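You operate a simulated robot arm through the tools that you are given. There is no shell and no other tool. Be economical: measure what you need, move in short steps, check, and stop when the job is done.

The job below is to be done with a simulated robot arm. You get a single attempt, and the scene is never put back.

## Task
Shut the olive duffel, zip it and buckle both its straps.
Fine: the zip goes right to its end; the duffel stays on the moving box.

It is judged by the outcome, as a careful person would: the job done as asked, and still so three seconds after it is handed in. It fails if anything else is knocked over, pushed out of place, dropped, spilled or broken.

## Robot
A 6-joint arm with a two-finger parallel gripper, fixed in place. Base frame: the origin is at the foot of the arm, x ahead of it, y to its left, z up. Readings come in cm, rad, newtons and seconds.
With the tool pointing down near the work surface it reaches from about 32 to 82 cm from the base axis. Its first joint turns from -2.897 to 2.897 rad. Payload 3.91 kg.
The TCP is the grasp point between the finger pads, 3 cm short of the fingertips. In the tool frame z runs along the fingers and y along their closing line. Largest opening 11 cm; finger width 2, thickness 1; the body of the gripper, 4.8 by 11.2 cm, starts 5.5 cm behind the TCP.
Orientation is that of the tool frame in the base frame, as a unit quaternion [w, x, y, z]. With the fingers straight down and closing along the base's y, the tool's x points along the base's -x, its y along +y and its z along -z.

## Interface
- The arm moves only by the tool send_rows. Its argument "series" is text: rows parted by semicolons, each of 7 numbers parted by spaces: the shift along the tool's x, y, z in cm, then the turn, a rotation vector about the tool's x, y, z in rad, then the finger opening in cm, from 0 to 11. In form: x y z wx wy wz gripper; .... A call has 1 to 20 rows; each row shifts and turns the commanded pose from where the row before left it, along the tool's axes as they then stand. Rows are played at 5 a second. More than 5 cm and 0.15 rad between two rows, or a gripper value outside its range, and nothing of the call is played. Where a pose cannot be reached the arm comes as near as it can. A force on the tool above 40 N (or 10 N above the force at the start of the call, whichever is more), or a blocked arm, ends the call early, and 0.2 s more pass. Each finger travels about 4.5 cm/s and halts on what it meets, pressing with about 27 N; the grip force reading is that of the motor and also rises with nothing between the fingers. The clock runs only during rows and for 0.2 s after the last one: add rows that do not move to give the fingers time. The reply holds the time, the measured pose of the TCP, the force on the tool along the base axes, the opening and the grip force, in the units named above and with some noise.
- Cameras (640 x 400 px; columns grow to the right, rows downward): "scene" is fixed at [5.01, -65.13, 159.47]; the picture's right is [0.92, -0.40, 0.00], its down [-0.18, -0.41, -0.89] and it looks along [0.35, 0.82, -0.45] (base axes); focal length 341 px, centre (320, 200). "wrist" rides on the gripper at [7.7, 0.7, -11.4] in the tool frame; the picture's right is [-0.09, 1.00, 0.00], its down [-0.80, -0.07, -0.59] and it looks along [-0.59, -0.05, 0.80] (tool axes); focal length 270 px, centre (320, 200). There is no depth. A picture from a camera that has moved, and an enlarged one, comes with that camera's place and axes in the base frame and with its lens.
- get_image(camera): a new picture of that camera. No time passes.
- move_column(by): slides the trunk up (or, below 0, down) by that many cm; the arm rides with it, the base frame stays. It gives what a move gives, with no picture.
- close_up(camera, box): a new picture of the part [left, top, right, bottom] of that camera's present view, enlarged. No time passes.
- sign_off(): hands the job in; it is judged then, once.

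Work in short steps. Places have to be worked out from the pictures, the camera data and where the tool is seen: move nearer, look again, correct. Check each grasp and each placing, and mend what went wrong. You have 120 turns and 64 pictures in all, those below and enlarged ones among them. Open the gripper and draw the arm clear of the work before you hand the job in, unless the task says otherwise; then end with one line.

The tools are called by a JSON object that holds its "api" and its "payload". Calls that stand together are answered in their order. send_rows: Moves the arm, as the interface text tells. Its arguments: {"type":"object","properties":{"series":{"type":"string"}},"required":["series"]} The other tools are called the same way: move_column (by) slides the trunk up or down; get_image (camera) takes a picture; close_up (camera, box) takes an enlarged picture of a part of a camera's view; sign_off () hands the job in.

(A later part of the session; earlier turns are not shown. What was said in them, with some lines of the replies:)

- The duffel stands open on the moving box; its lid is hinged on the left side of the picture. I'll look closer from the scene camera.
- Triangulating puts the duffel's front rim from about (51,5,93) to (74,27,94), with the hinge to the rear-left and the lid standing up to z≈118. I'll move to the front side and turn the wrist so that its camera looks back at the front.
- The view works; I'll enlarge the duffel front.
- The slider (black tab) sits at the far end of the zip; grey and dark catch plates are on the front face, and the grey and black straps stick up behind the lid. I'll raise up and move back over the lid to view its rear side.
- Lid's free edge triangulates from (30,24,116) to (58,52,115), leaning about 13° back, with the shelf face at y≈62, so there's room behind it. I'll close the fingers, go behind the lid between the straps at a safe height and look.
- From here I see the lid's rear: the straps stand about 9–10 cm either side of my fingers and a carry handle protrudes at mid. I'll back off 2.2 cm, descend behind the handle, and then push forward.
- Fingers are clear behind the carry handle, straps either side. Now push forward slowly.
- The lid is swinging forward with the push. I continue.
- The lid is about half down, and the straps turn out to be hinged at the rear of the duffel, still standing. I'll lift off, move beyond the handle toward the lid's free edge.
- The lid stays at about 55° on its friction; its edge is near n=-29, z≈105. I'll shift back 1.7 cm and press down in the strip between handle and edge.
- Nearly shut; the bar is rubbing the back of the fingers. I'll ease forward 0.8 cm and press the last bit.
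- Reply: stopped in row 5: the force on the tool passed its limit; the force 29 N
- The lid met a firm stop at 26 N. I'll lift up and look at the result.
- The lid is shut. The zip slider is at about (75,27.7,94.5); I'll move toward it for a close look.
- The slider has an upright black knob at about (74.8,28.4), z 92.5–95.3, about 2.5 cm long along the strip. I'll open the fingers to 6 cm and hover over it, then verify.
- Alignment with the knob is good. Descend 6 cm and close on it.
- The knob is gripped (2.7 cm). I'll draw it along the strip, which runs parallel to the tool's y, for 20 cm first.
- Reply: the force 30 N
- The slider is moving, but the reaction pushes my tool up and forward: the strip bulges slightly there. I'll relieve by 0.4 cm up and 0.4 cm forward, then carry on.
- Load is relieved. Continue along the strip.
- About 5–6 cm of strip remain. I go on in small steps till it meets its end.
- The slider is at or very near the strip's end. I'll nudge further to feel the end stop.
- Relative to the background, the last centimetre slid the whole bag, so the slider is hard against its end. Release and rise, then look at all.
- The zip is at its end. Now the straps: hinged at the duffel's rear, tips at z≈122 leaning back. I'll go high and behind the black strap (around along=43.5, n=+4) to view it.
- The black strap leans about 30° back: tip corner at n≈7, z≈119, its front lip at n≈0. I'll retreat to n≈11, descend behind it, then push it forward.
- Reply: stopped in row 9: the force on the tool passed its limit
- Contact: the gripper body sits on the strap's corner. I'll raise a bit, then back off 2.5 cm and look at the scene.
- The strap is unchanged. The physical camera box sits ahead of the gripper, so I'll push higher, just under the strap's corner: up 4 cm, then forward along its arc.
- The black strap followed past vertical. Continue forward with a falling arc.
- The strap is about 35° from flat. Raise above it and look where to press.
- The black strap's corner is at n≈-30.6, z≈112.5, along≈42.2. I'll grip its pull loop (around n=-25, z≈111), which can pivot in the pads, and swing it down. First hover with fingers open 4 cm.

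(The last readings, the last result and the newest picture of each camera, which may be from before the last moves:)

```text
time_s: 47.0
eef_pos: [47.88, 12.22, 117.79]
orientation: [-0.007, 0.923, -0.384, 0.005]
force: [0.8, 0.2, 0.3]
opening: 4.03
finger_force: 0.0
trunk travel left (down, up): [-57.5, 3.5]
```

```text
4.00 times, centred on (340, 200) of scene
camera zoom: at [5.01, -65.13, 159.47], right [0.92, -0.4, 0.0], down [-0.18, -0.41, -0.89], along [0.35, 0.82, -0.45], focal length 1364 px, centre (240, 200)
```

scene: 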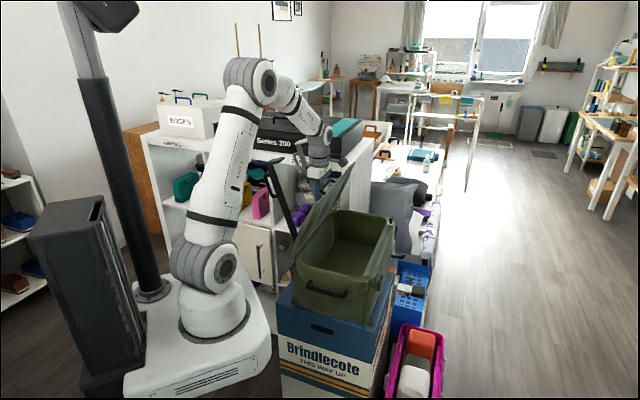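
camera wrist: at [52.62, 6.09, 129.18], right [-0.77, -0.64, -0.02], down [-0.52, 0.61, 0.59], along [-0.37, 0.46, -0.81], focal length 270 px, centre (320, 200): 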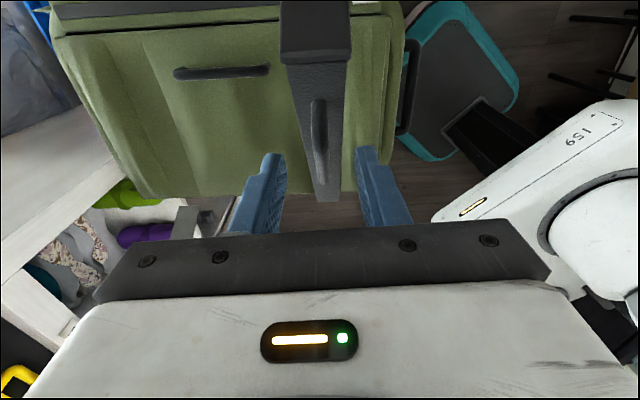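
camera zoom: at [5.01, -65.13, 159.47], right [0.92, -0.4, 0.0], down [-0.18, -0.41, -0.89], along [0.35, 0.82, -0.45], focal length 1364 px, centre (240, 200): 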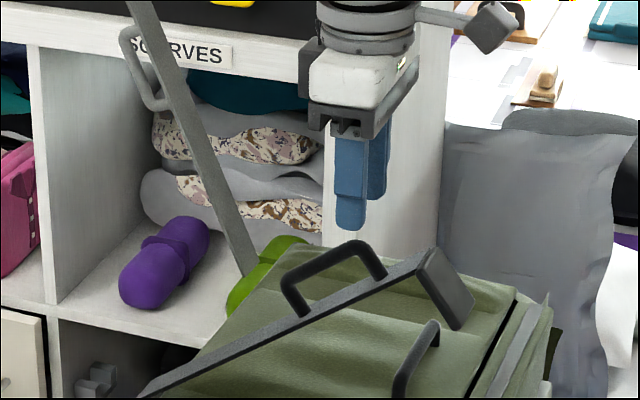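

Fingers straddle the loop well. Descend 4 cm and close on the loop.

{"api": "send_rows", "payload": {"series": "0 0 2 0 0 0 4; 0 0 1.8 0 0 0 4; 0 0 0 0 0 0 2; 0 0 0 0 0 0 0.5; 0 0 0 0 0 0 0.5; 0 0 0 0 0 0 0.5"}}

{"api": "close_up", "payload": {"camera": "scene", "box": [280, 150, 400, 250]}}

```text
time_s: 48.4
eef_pos: [47.82, 12.31, 113.86]
orientation: [-0.006, 0.923, -0.385, 0.004]
force: [-1.6, -1.0, 0.2]
opening: 1.09
finger_force: 27.1
trunk travel left (down, up): [-57.5, 3.5]
```

```text
4.00 times, centred on (340, 200) of scene
camera zoom: at [5.01, -65.13, 159.47], right [0.92, -0.4, 0.0], down [-0.18, -0.41, -0.89], along [0.35, 0.82, -0.45], focal length 1364 px, centre (240, 200)
```

zoom: 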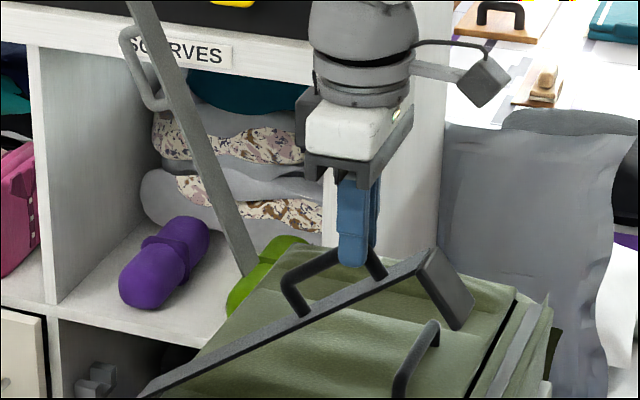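

Loop gripped (1.1 cm). Swing it down along its arc around the rear hinge, first part.

{"api": "send_rows", "payload": {"series": "0.95 0 1.05 0 0 0 0.5; 0.95 0 1.05 0 0 0 0.5; 0.9 0 1.2 0 0 0 0.5; 0.9 0 1.2 0 0 0 0.5; 0.75 0 1.3 0 0 0 0.5; 0.75 0 1.3 0 0 0 0.5"}}

{"api": "close_up", "payload": {"camera": "scene", "box": [280, 150, 400, 250]}}

```text
time_s: 49.8
eef_pos: [51.5, 8.67, 106.72]
orientation: [-0.006, 0.923, -0.385, 0.004]
force: [-2.7, 1.8, -0.6]
opening: 1.12
finger_force: 26.8
trunk travel left (down, up): [-57.5, 3.5]
```

```text
4.00 times, centred on (340, 200) of scene
camera zoom: at [5.01, -65.13, 159.47], right [0.92, -0.4, 0.0], down [-0.18, -0.41, -0.89], along [0.35, 0.82, -0.45], focal length 1364 px, centre (240, 200)
```

zoom: 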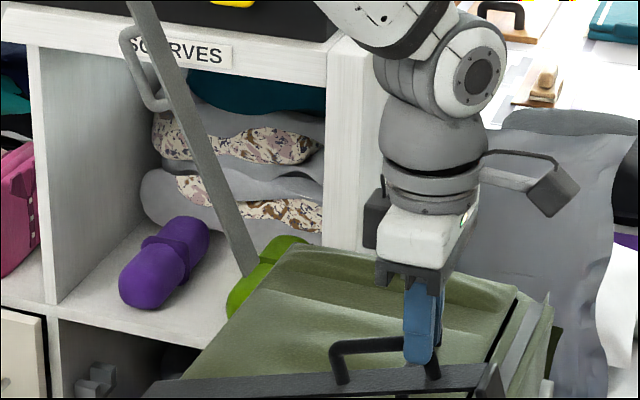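

It follows smoothly with tiny force. Continue downwards.

{"api": "send_rows", "payload": {"series": "0.55 0 1.4 0 0 0 0.5; 0.45 0 1.3 0 0 0 0.5; 0.3 0 1.1 0 0 0 0.5; 0.2 0 0.8 0 0 0 0.5; 0.1 0 0.6 0 0 0 0.5"}}

{"api": "close_up", "payload": {"camera": "scene", "box": [290, 180, 410, 280]}}

```text
time_s: 51.0
eef_pos: [52.69, 7.44, 101.65]
orientation: [-0.007, 0.923, -0.385, 0.005]
force: [-0.8, -7.2, 3.2]
opening: 1.13
finger_force: 27.3
trunk travel left (down, up): [-57.5, 3.5]
```

```text
4.00 times, centred on (350, 230) of scene
camera zoom: at [5.01, -65.13, 159.47], right [0.92, -0.4, 0.0], down [-0.18, -0.41, -0.89], along [0.35, 0.82, -0.45], focal length 1364 px, centre (200, 80)
```

zoom: 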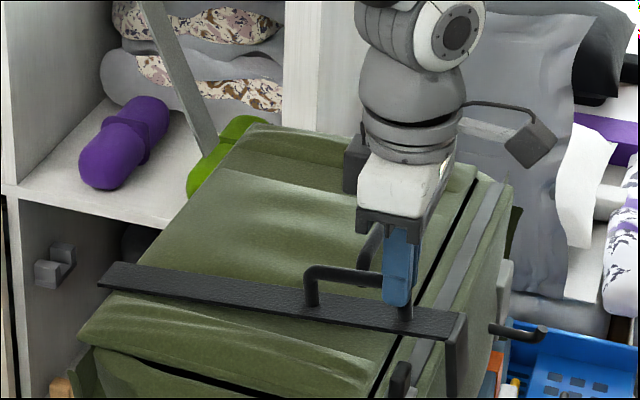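

Strap is close to flat with its lip going down in front. Press on till it seats.

{"api": "send_rows", "payload": {"series": "0 0 0.6 0 0 0 0.5; 0 0 0.6 0 0 0 0.5; 0 0 0.5 0 0 0 0.5; 0 0 0.5 0 0 0 0.5; 0 0 0.4 0 0 0 0.5; 0 0 0.4 0 0 0 0.5; 0 0 0.4 0 0 0 0.5"}}

{"api": "close_up", "payload": {"camera": "scene", "box": [300, 200, 420, 300]}}

{"api": "get_image", "payload": {"camera": "wrist"}}

```text
time_s: 52.6
eef_pos: [52.67, 7.54, 98.44]
orientation: [-0.007, 0.923, -0.384, 0.005]
force: [4.5, -4.5, 25.0]
opening: 1.17
finger_force: 26.5
trunk travel left (down, up): [-57.5, 3.5]
```

```text
4.00 times, centred on (360, 250) of scene
camera zoom: at [5.01, -65.13, 159.47], right [0.92, -0.4, 0.0], down [-0.18, -0.41, -0.89], along [0.35, 0.82, -0.45], focal length 1364 px, centre (160, 0)
```

zoom: 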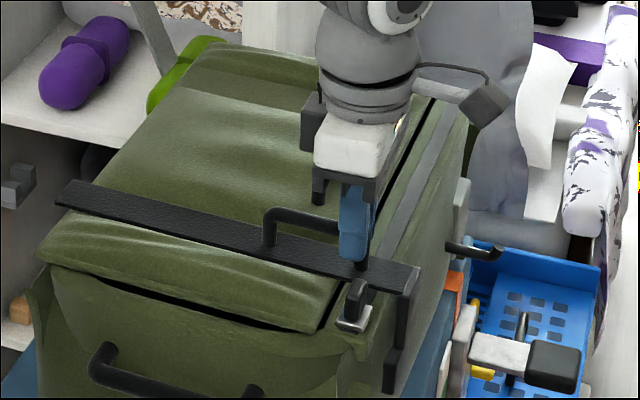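

```text
18 pictures are left
camera wrist: at [57.47, 1.41, 109.89], right [-0.77, -0.64, -0.02], down [-0.52, 0.61, 0.59], along [-0.37, 0.47, -0.81], focal length 270 px, centre (320, 200)
```

wrist: 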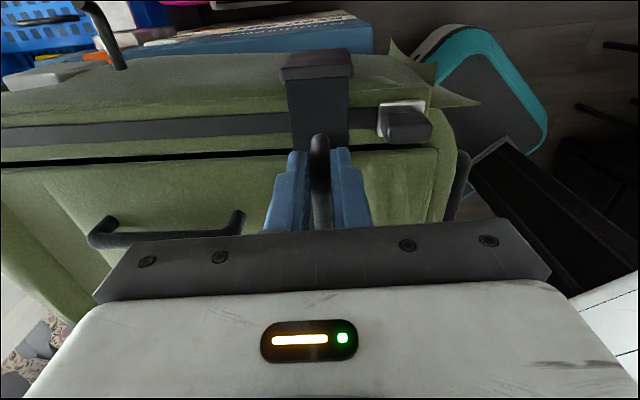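

25 N of resistance: the lip seems to have met the catch below it. Press further.

{"api": "send_rows", "payload": {"series": "0 0 0.3 0 0 0 0.5; 0 0 0.3 0 0 0 0.5; 0 0 0.3 0 0 0 0.5; 0 0 0.3 0 0 0 0.5; 0 0 0.3 0 0 0 0.5"}}

{"api": "close_up", "payload": {"camera": "scene", "box": [340, 240, 400, 300]}}

```text
time_s: 53.8
eef_pos: [52.67, 7.63, 96.9]
orientation: [-0.007, 0.923, -0.385, 0.005]
force: [3.9, 0.5, 34.4]
opening: 1.13
finger_force: 26.8
trunk travel left (down, up): [-57.5, 3.5]
```

```text
6.67 times, centred on (370, 270) of scene
camera zoom: at [5.01, -65.13, 159.47], right [0.92, -0.4, 0.0], down [-0.18, -0.41, -0.89], along [0.35, 0.82, -0.45], focal length 2273 px, centre (-13, -267)
```

zoom: 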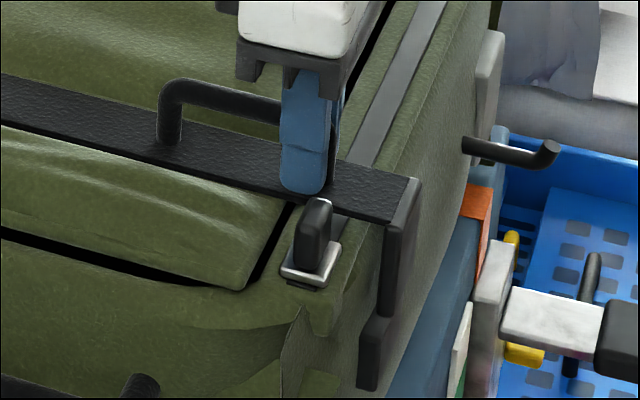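

It went down 1.5 cm more, lip just at the catch. Press again.

{"api": "send_rows", "payload": {"series": "0 0 0.3 0 0 0 0.5; 0 0 0.3 0 0 0 0.5; 0 0 0.3 0 0 0 0.5; 0 0 0.3 0 0 0 0.5; 0 0 0.3 0 0 0 0.5"}}

{"api": "close_up", "payload": {"camera": "scene", "box": [340, 240, 400, 300]}}

```text
time_s: 54.2
eef_pos: [52.66, 7.56, 96.84]
orientation: [-0.008, 0.923, -0.386, 0.006]
force: [-7.9, -1.5, 23.6]
opening: 1.15
finger_force: 26.9
trunk travel left (down, up): [-57.5, 3.5]
stopped in row 1: the force on the tool passed its limit (the readings are from after the stop); the commanded pose is now the measured one
```

```text
6.67 times, centred on (370, 270) of scene
camera zoom: at [5.01, -65.13, 159.47], right [0.92, -0.4, 0.0], down [-0.18, -0.41, -0.89], along [0.35, 0.82, -0.45], focal length 2273 px, centre (-13, -267)
```

zoom: 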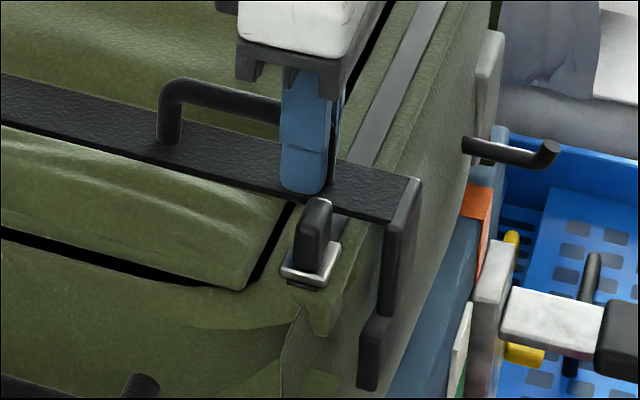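

It's now hard against a stop. I'll release and lift to see whether it stays latched.

{"api": "send_rows", "payload": {"series": "0 0 0 0 0 0 3; 0 0 0 0 0 0 4; 0 0 -2 0 0 0 4; 0 0 -4 0 0 0 4; 3 0 -4 0 0 0 4; 3 0 0 0 0 0 4"}}

{"api": "get_image", "payload": {"camera": "wrist"}}

{"api": "close_up", "payload": {"camera": "scene", "box": [300, 190, 420, 300]}}

```text
time_s: 55.6
eef_pos: [57.05, 3.27, 106.72]
orientation: [-0.008, 0.923, -0.385, 0.005]
force: [-0.3, -0.7, -0.2]
opening: 4.01
finger_force: 0.1
trunk travel left (down, up): [-57.5, 3.5]
```

```text
15 pictures are left
camera wrist: at [61.8, -2.84, 118.17], right [-0.77, -0.64, -0.02], down [-0.52, 0.61, 0.59], along [-0.37, 0.46, -0.81], focal length 270 px, centre (320, 200)
```

wrist: 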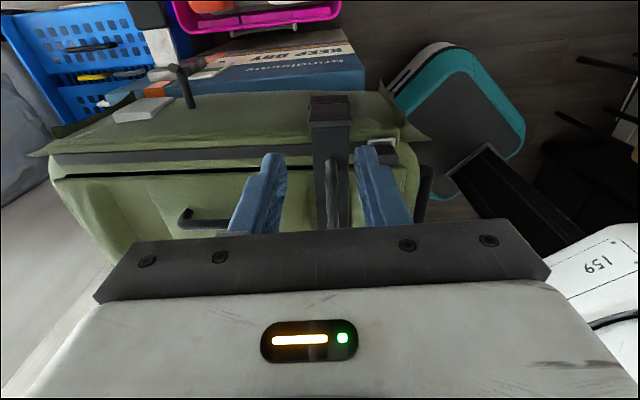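

```text
3.64 times, centred on (360, 245) of scene
camera zoom: at [5.01, -65.13, 159.47], right [0.92, -0.4, 0.0], down [-0.18, -0.41, -0.89], along [0.35, 0.82, -0.45], focal length 1240 px, centre (174, 36)
```

zoom: 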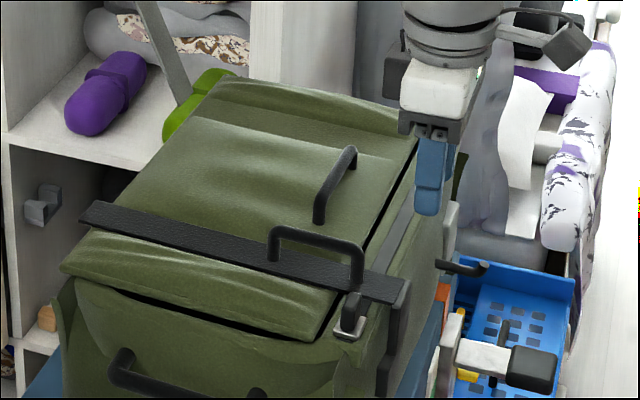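

The strap stays down over its catch. Next the grey strap, at along≈62. I'll go high to n≈4 above/behind it and look.

{"api": "send_rows", "payload": {"series": "0 0 -5 0 0 0 0; 0 0 -5 0 0 0 0; 0 0 -5 0 0 0 0; 0 0 -5 0 0 0 0; 0 0 -5 0 0 0 0; 0 0 -2.3 0 0 0 0; -4.2 -1.93 0 0 0 0 0; -4.2 -1.93 0 0 0 0 0; -4.2 -1.93 0 0 0 0 0; -4.2 -1.93 0 0 0 0 0; -4.2 -1.93 0 0 0 0 0; -4.2 -1.93 0 0 0 0 0; -4.2 -1.93 0 0 0 0 0; -4.2 -1.93 0 0 0 0 0; -4.2 -1.93 0 0 0 0 0; -4.2 -1.93 0 0 0 0 0; 0 0 0 0 0 0 0"}}

{"api": "get_image", "payload": {"camera": "wrist"}}

```text
time_s: 59.2
eef_pos: [40.58, 46.34, 133.97]
orientation: [-0.007, 0.923, -0.385, 0.005]
force: [0.3, 0.6, -0.7]
opening: 0.0
finger_force: 26.7
trunk travel left (down, up): [-57.5, 3.5]
```

```text
13 pictures are left
camera wrist: at [45.41, 40.23, 145.48], right [-0.77, -0.64, -0.02], down [-0.52, 0.61, 0.59], along [-0.37, 0.47, -0.81], focal length 270 px, centre (320, 200)
```

wrist: 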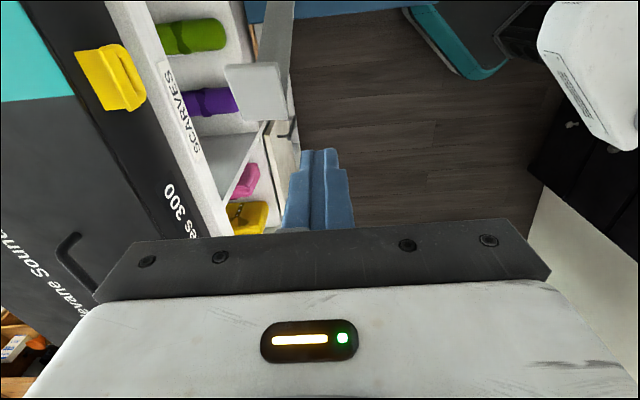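

The grey strap lies further along (≈66.5); the shelf/box face is ≥10 cm away there. Move behind it, descend to z 118.5, and push forward on the same arc as the black one.

{"api": "send_rows", "payload": {"series": "-4 -2.5 0 0 0 0 0; -4.5 -2.5 0 0 0 0 0; 0 0 4 0 0 0 0; 0 0 4 0 0 0 0; 0 0 4 0 0 0 0; 0 0 3.5 0 0 0 0; 2 0 0 0 0 0 0; 2 0 0 0 0 0 0; 2 0 -0.5 0 0 0 0; 2 0 -0.6 0 0 0 0; 2 0 -0.6 0 0 0 0; 2 0 -0.5 0 0 0 0; 2 0 -0.5 0 0 0 0; 2 0 -0.4 0 0 0 0; 2 0 -0.3 0 0 0 0; 2 0 -0.1 0 0 0 0"}}

{"api": "close_up", "payload": {"camera": "scene", "box": [260, 80, 440, 260]}}

```text
refused: row 2 steps farther than a row can; nothing moved
```

```text
2.22 times, centred on (350, 170) of scene
camera zoom: at [5.01, -65.13, 159.47], right [0.92, -0.4, 0.0], down [-0.18, -0.41, -0.89], along [0.35, 0.82, -0.45], focal length 758 px, centre (253, 267)
```

zoom: 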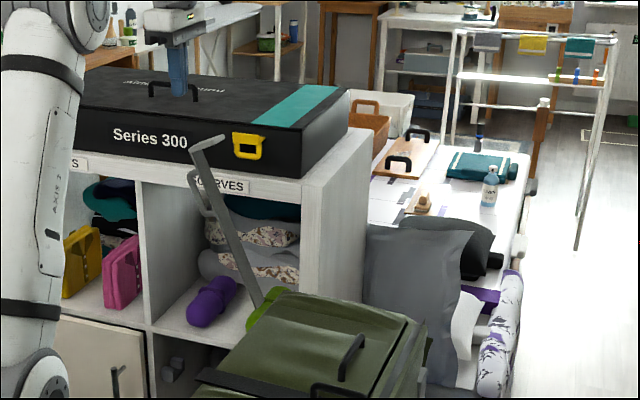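

Refused for one overlong row; I resend with shorter rows.

{"api": "send_rows", "payload": {"series": "-3 -1.7 0 0 0 0 0; -3 -1.7 0 0 0 0 0; -2.5 -1.6 0 0 0 0 0; 0 0 4 0 0 0 0; 0 0 4 0 0 0 0; 0 0 4 0 0 0 0; 0 0 3.5 0 0 0 0; 2 0 0 0 0 0 0; 2 0 0 0 0 0 0; 2 0 -0.5 0 0 0 0; 2 0 -0.6 0 0 0 0; 2 0 -0.6 0 0 0 0; 2 0 -0.5 0 0 0 0; 2 0 -0.5 0 0 0 0; 2 0 -0.4 0 0 0 0; 2 0 -0.3 0 0 0 0; 2 0 -0.1 0 0 0 0"}}

{"api": "close_up", "payload": {"camera": "scene", "box": [260, 80, 440, 260]}}

```text
time_s: 62.8
eef_pos: [52.54, 41.9, 122.23]
orientation: [-0.007, 0.923, -0.384, 0.005]
force: [-0.2, -0.5, 0.3]
opening: 0.0
finger_force: 26.8
trunk travel left (down, up): [-57.5, 3.5]
```

```text
2.22 times, centred on (350, 170) of scene
camera zoom: at [5.01, -65.13, 159.47], right [0.92, -0.4, 0.0], down [-0.18, -0.41, -0.89], along [0.35, 0.82, -0.45], focal length 758 px, centre (253, 267)
```

zoom: 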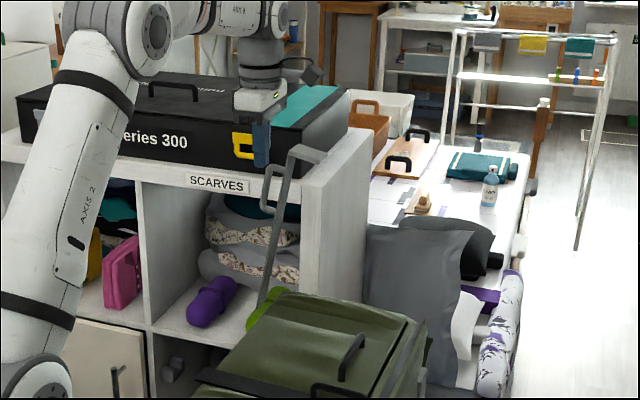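

The grey strap followed past vertical. Continue forward on the falling arc.

{"api": "send_rows", "payload": {"series": "2 0 0.1 0 0 0 0; 2 0 0.2 0 0 0 0; 2 0 0.3 0 0 0 0; 2 0 0.4 0 0 0 0; 2 0 0.6 0 0 0 0; 2 0 0.8 0 0 0 0; 2 0 1 0 0 0 0; 2 0 1.2 0 0 0 0; 2 0 1.5 0 0 0 0; 2 0 1.8 0 0 0 0; -0.3 0 -3 0 0 0 0; 0 0 -4 0 0 0 0"}}

{"api": "get_image", "payload": {"camera": "wrist"}}

```text
time_s: 65.4
eef_pos: [66.23, 27.73, 121.63]
orientation: [-0.007, 0.923, -0.386, 0.006]
force: [0.0, -0.7, 0.3]
opening: 0.0
finger_force: 27.0
trunk travel left (down, up): [-57.5, 3.5]
```

```text
10 pictures are left
camera wrist: at [71.01, 21.68, 133.07], right [-0.77, -0.64, -0.02], down [-0.52, 0.61, 0.59], along [-0.37, 0.46, -0.81], focal length 270 px, centre (320, 200)
```

wrist: 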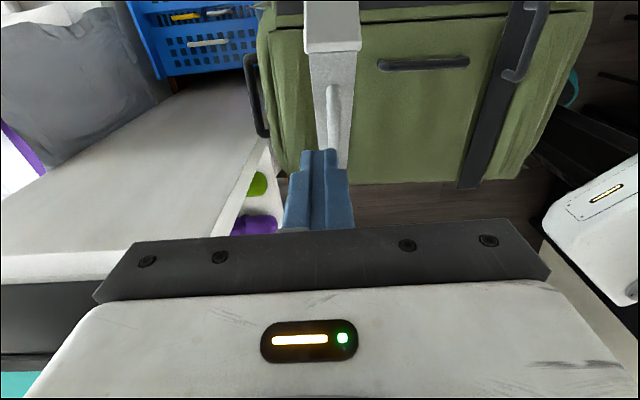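

Same configuration as with the black strap; the loop is about 1 cm toward +tool y. I'll shift over, open to 4 cm, and descend partly for a check.

{"api": "send_rows", "payload": {"series": "-2.1 1.0 0 0 0 0 4; 0 0 2 0 0 0 4; 0 0 1.8 0 0 0 4; 0 0 0 0 0 0 4"}}

{"api": "get_image", "payload": {"camera": "wrist"}}

{"api": "close_up", "payload": {"camera": "scene", "box": [310, 110, 430, 230]}}

```text
time_s: 66.4
eef_pos: [64.21, 28.81, 117.72]
orientation: [-0.007, 0.923, -0.385, 0.006]
force: [0.9, -0.4, -0.1]
opening: 4.0
finger_force: 0.1
trunk travel left (down, up): [-57.5, 3.5]
```

```text
9 pictures are left
camera wrist: at [68.99, 22.69, 129.16], right [-0.77, -0.64, -0.02], down [-0.52, 0.61, 0.59], along [-0.37, 0.46, -0.81], focal length 270 px, centre (320, 200)
```

wrist: 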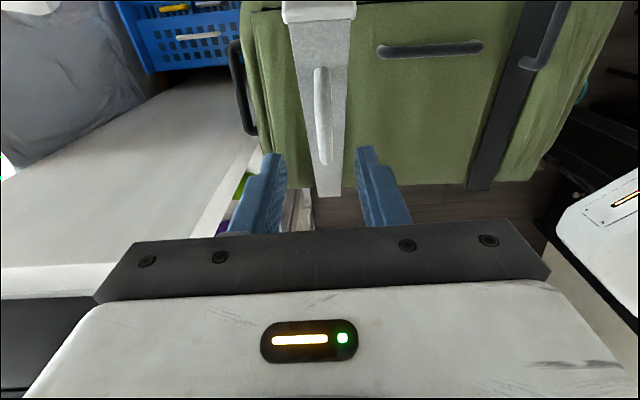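

```text
3.33 times, centred on (370, 170) of scene
camera zoom: at [5.01, -65.13, 159.47], right [0.92, -0.4, 0.0], down [-0.18, -0.41, -0.89], along [0.35, 0.82, -0.45], focal length 1137 px, centre (153, 300)
```

zoom: 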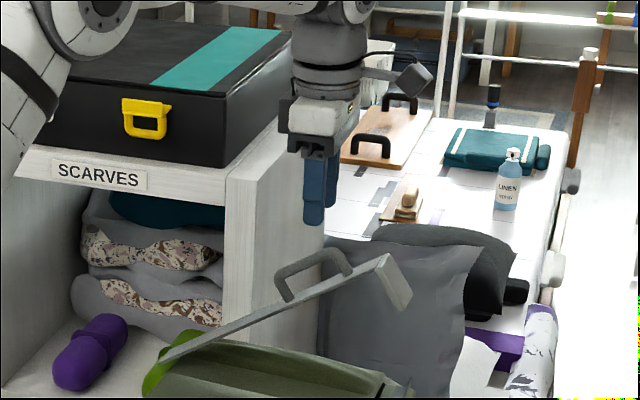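

The grey loop's bar is about 4 cm under the fingertips. Descend 6 cm and close on it.

{"api": "send_rows", "payload": {"series": "0.5 0 2 0 0 0 4; 0 0 2 0 0 0 4; 0 0 2 0 0 0 4; 0 0 0 0 0 0 2; 0 0 0 0 0 0 0.5; 0 0 0 0 0 0 0.5; 0 0 0 0 0 0 0.5"}}

```text
time_s: 68.0
eef_pos: [64.57, 28.32, 111.59]
orientation: [-0.007, 0.923, -0.385, 0.006]
force: [-4.3, -4.6, 0.0]
opening: 1.13
finger_force: 27.2
trunk travel left (down, up): [-57.5, 3.5]
```

Gripped (1.13 cm). Swing it down along the arc.

{"api": "send_rows", "payload": {"series": "0.75 0 0.9 0 0 0 0.5; 0.75 0 0.9 0 0 0 0.5; 0.65 0 1.05 0 0 0 0.5; 0.65 0 1.05 0 0 0 0.5; 0.6 0 1.1 0 0 0 0.5; 0.6 0 1.1 0 0 0 0.5; 0.4 0 1.15 0 0 0 0.5; 0.4 0 1.15 0 0 0 0.5; 0.3 0 1 0 0 0 0.5; 0.2 0 0.8 0 0 0 0.5; 0.2 0 0.6 0 0 0 0.5; 0.1 0 0.6 0 0 0 0.5"}}

{"api": "close_up", "payload": {"camera": "scene", "box": [310, 160, 430, 280]}}

```text
time_s: 70.6
eef_pos: [68.76, 24.47, 100.31]
orientation: [-0.008, 0.923, -0.384, 0.005]
force: [-2.7, -6.9, 2.5]
opening: 1.11
finger_force: 26.9
trunk travel left (down, up): [-57.5, 3.5]
```

```text
3.33 times, centred on (370, 220) of scene
camera zoom: at [5.01, -65.13, 159.47], right [0.92, -0.4, 0.0], down [-0.18, -0.41, -0.89], along [0.35, 0.82, -0.45], focal length 1137 px, centre (153, 133)
```

zoom: 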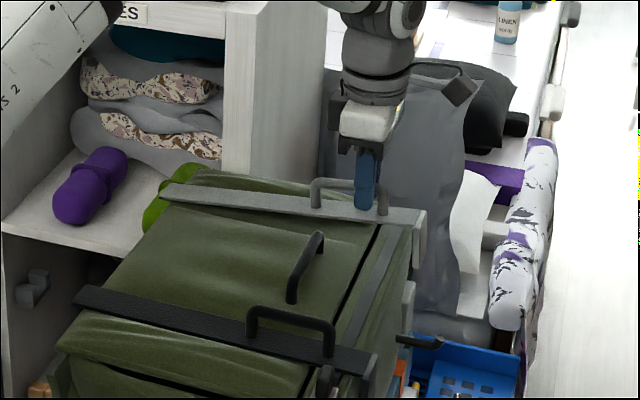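

The grey strap is nearly flat, lip above its catch. Press it home in small steps.

{"api": "send_rows", "payload": {"series": "0 0 0.6 0 0 0 0.5; 0 0 0.5 0 0 0 0.5; 0 0 0.4 0 0 0 0.5; 0 0 0.4 0 0 0 0.5; 0 0 0.3 0 0 0 0.5; 0 0 0.3 0 0 0 0.5; 0 0 0.3 0 0 0 0.5; 0 0 0.3 0 0 0 0.5; 0 0 0.3 0 0 0 0.5; 0 0 0.3 0 0 0 0.5; 0 0 0.3 0 0 0 0.5; 0 0 0.3 0 0 0 0.5; 0 0 0.3 0 0 0 0.5"}}

```text
time_s: 73.0
eef_pos: [68.85, 24.72, 97.04]
orientation: [-0.011, 0.923, -0.385, 0.009]
force: [-9.0, -2.6, 15.9]
opening: 1.16
finger_force: 7.1
trunk travel left (down, up): [-57.5, 3.5]
stopped in row 11: the force on the tool passed its limit (the readings are from after the stop); the commanded pose is now the measured one
```

Stopped at the same height as the black one. I'll test the latch: tug gently upward ~1 cm and read the force.

{"api": "send_rows", "payload": {"series": "0 0 0 0 0 0 0.5; 0 0 -0.3 0 0 0 0.5; 0 0 -0.3 0 0 0 0.5; 0 0 -0.3 0 0 0 0.5"}}

```text
time_s: 74.0
eef_pos: [68.93, 24.6, 97.56]
orientation: [-0.009, 0.923, -0.384, 0.007]
force: [-5.1, 0.2, -5.8]
opening: 1.11
finger_force: 27.0
trunk travel left (down, up): [-57.5, 3.5]
```

Only half of the tug was followed and the pull grew; tug slightly more to be sure.

{"api": "send_rows", "payload": {"series": "0 0 -0.3 0 0 0 0.5; 0 0 -0.3 0 0 0 0.5"}}

{"api": "close_up", "payload": {"camera": "scene", "box": [340, 200, 410, 300]}}

```text
time_s: 74.6
eef_pos: [68.99, 24.84, 98.23]
orientation: [-0.009, 0.923, -0.385, 0.007]
force: [-3.6, 0.3, -5.2]
opening: 1.12
finger_force: 27.2
trunk travel left (down, up): [-57.5, 3.5]
```

```text
4.00 times, centred on (375, 250) of scene
camera zoom: at [5.01, -65.13, 159.47], right [0.92, -0.4, 0.0], down [-0.18, -0.41, -0.89], along [0.35, 0.82, -0.45], focal length 1364 px, centre (100, 0)
```

zoom: 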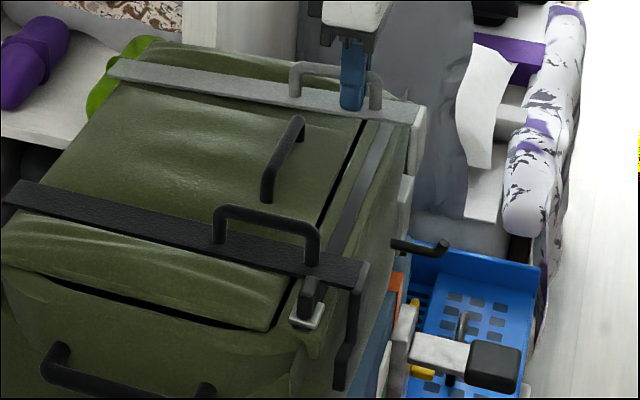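

The strap came up with only friction, so it isn't latched yet; the lip ends just above the catch. I'll release, move to directly above the strap's corner (n≈-36), and press there with closed fingers for full leverage.

{"api": "send_rows", "payload": {"series": "0 0 0 0 0 0 3; 0 0 0 0 0 0 3; 0 0 -3 0 0 0 3; 0 0 -3 0 0 0 3; 2.4 0 0 0 0 0 0; 2.4 0 0 0 0 0 0; 0 0 0 0 0 0 0; 0 0 2.5 0 0 0 0; 0 0 1.5 0 0 0 0; 0 0 0.5 0 0 0 0; 0 0 0.5 0 0 0 0; 0 0 0.4 0 0 0 0; 0 0 0.4 0 0 0 0; 0 0 0.4 0 0 0 0; 0 0 0.4 0 0 0 0; 0 0 0.4 0 0 0 0; 0 0 0.4 0 0 0 0; 0 0 0.4 0 0 0 0"}}

```text
time_s: 78.4
eef_pos: [72.29, 21.3, 96.8]
orientation: [-0.012, 0.923, -0.384, 0.011]
force: [1.3, 4.8, 24.2]
opening: 0.0
finger_force: 27.1
trunk travel left (down, up): [-57.5, 3.5]
```

Tip at 93.8 with 24 N. Press on.

{"api": "send_rows", "payload": {"series": "0 0 0.3 0 0 0 0; 0 0 0.3 0 0 0 0; 0 0 0.3 0 0 0 0; 0 0 0.3 0 0 0 0; 0 0 0.3 0 0 0 0; 0 0 0.3 0 0 0 0; 0 0 0.3 0 0 0 0; 0 0 0.3 0 0 0 0"}}

```text
time_s: 78.9
eef_pos: [72.3, 21.33, 96.79]
orientation: [-0.014, 0.923, -0.384, 0.013]
force: [-10.2, -1.7, 16.6]
opening: 0.02
finger_force: 26.4
trunk travel left (down, up): [-57.5, 3.5]
stopped in row 2: the force on the tool passed its limit (the readings are from after the stop); the commanded pose is now the measured one
```

A rigid stop at tip z≈93.8. I'll look at the lip and catch from the wrist camera as it stands.

{"api": "close_up", "payload": {"camera": "wrist", "box": [200, 0, 440, 170]}}

```text
2.35 times, centred on (320, 85) of wrist
camera zoom: at [76.95, 15.13, 108.44], right [-0.77, -0.64, -0.04], down [-0.53, 0.61, 0.59], along [-0.35, 0.47, -0.81], focal length 636 px, centre (320, 471)
```

zoom: 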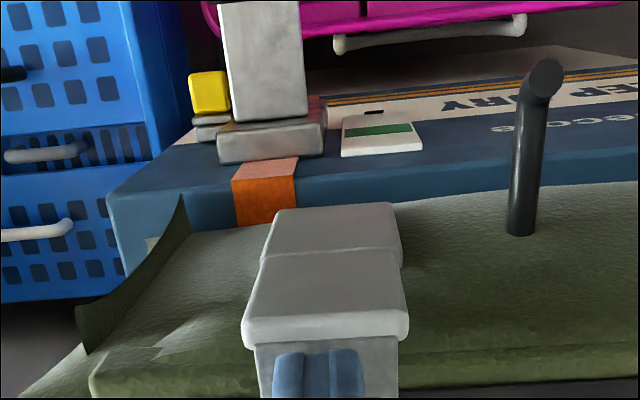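

The grey lip now sits edge to edge with its catch block, at the mechanical stop. I'll lift off and do the same corner press on the black strap.

{"api": "send_rows", "payload": {"series": "0 0 -3 0 0 0 0; 0 0 -4 0 0 0 0; 0 3.9 0 0 0 0 0; 0 3.9 0 0 0 0 0; 0 3.9 0 0 0 0 0; 0 3.9 0 0 0 0 0; 0 3.9 0 0 0 0 0; 0 3.9 0 0 0 0 0; 0 0 3 0 0 0 0; 0 0 2 0 0 0 0; 0 0 0.5 0 0 0 0; 0 0 0.4 0 0 0 0; 0 0 0.4 0 0 0 0; 0 0 0.4 0 0 0 0; 0 0 0.4 0 0 0 0; 0 0 0.3 0 0 0 0; 0 0 0.3 0 0 0 0; 0 0 0.3 0 0 0 0; 0 0 0.3 0 0 0 0; 0 0 0.3 0 0 0 0"}}

{"api": "get_image", "payload": {"camera": "wrist"}}

```text
time_s: 81.8
eef_pos: [55.99, 4.85, 96.84]
orientation: [-0.015, 0.923, -0.385, 0.015]
force: [-11.3, 0.2, 24.5]
opening: 0.0
finger_force: 26.8
trunk travel left (down, up): [-57.5, 3.5]
stopped in row 14: the force on the tool passed its limit (the readings are from after the stop); the commanded pose is now the measured one
```

```text
4 pictures are left
camera wrist: at [60.48, -1.34, 108.44], right [-0.77, -0.64, -0.04], down [-0.54, 0.61, 0.58], along [-0.35, 0.47, -0.81], focal length 270 px, centre (320, 200)
```

wrist: 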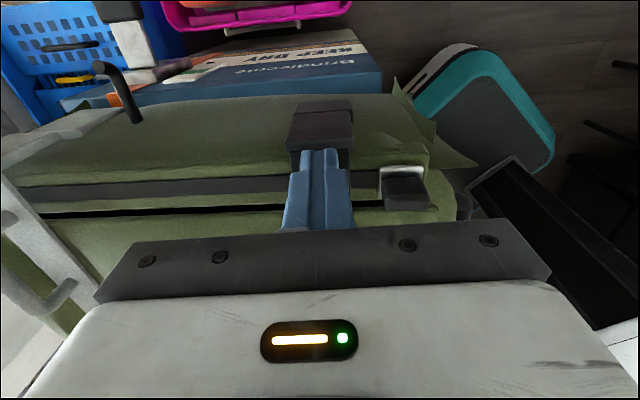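

The black strap was already at its stop (immediate hard contact at the same height), so it holds. I'll re-press grey once to confirm it stayed too.

{"api": "send_rows", "payload": {"series": "0 0 -3 0 0 0 0; 0 0 -4 0 0 0 0; 0 -3.9 0 0 0 0 0; 0 -3.9 0 0 0 0 0; 0 -3.9 0 0 0 0 0; 0 -3.9 0 0 0 0 0; 0 -3.9 0 0 0 0 0; 0 -3.9 0 0 0 0 0; 0 0 3 0 0 0 0; 0 0 2 0 0 0 0; 0 0 0.5 0 0 0 0; 0 0 0.4 0 0 0 0; 0 0 0.3 0 0 0 0; 0 0 0.3 0 0 0 0; 0 0 0.3 0 0 0 0; 0 0 0.3 0 0 0 0; 0 0 0.3 0 0 0 0; 0 0 0.3 0 0 0 0"}}

```text
time_s: 85.6
eef_pos: [72.88, 21.42, 96.86]
orientation: [-0.017, 0.923, -0.384, 0.016]
force: [0.3, 0.2, 12.0]
opening: 0.0
finger_force: 27.3
trunk travel left (down, up): [-57.5, 3.5]
```

Grey is also at its stop (contact only at 96.9). Lift and draw the arm clear toward the front, then inspect.

{"api": "send_rows", "payload": {"series": "0 0 -4 0 0 0 0; 0 0 -5 0 0 0 5; 0 0 -5 0 0 0 8; 0 2 -4 0 0 0 8; 0 4 -2 0 0 0 8; 0 4 0 0 0 0 8; 0 4 0 0 0 0 8; 0 0 0 0 0 0 8"}}

{"api": "close_up", "payload": {"camera": "scene", "box": [270, 170, 420, 320]}}

{"api": "close_up", "payload": {"camera": "wrist", "box": [160, 40, 460, 230]}}

```text
time_s: 87.4
eef_pos: [62.41, 11.05, 116.09]
orientation: [-0.015, 0.923, -0.385, 0.015]
force: [0.3, -0.3, -0.1]
opening: 8.0
finger_force: 0.0
trunk travel left (down, up): [-57.5, 3.5]
```

```text
2.67 times, centred on (345, 245) of scene
camera zoom: at [5.01, -65.13, 159.47], right [0.92, -0.4, 0.0], down [-0.18, -0.41, -0.89], along [0.35, 0.82, -0.45], focal length 909 px, centre (253, 80)
```

zoom: 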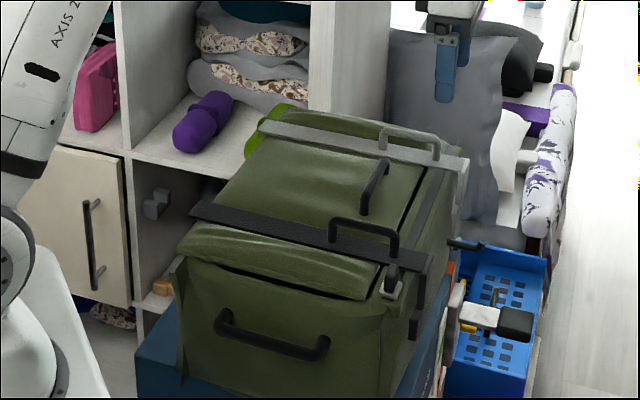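

```text
2.11 times, centred on (310, 135) of wrist
camera zoom: at [66.89, 4.88, 127.5], right [-0.77, -0.64, -0.04], down [-0.54, 0.61, 0.58], along [-0.35, 0.47, -0.81], focal length 569 px, centre (341, 337)
```

zoom: 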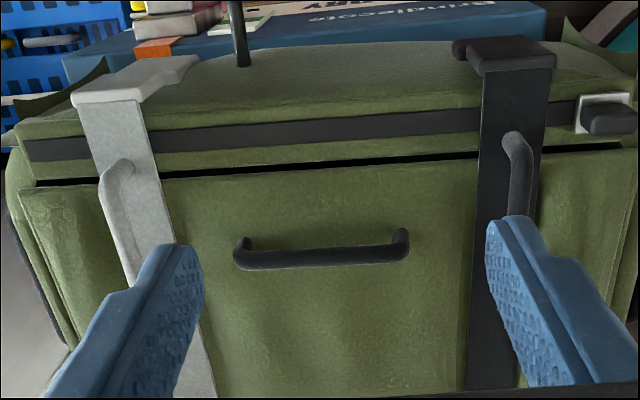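

Lid shut, slider at its end, both strap tips down on their catches, duffel still on the box. I'll draw the arm further up and clear, then hand in.

{"api": "send_rows", "payload": {"series": "0 0 -4 0 0 0 8; 0 0 -4 0 0 0 8; 0 0 -4 0 0 0 8; 4 0 0 0 0 0 8; 0 0 0 0 0 0 8"}}

{"api": "close_up", "payload": {"camera": "scene", "box": [270, 170, 420, 320]}}

```text
time_s: 88.6
eef_pos: [64.47, 8.3, 128.41]
orientation: [-0.015, 0.923, -0.384, 0.014]
force: [0.4, 1.9, -0.8]
opening: 8.0
finger_force: 0.1
trunk travel left (down, up): [-57.5, 3.5]
```

```text
2.67 times, centred on (345, 245) of scene
camera zoom: at [5.01, -65.13, 159.47], right [0.92, -0.4, 0.0], down [-0.18, -0.41, -0.89], along [0.35, 0.82, -0.45], focal length 909 px, centre (253, 80)
```

zoom: 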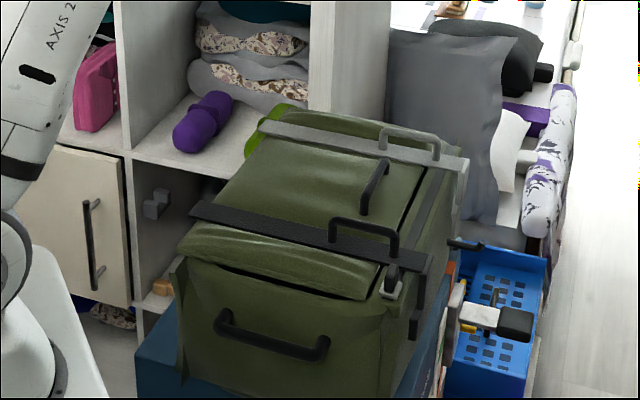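

The state is stable and the arm is clear; I hand it in.

{"api": "sign_off", "payload": {}}

```text
The job is handed in.
```

The olive duffel is shut and zipped to its end, with both straps pressed to their stops on the catches. I felt no click, but they stayed down. The duffel is still on the moving box, though the zip pull slid it a centimetre or two.
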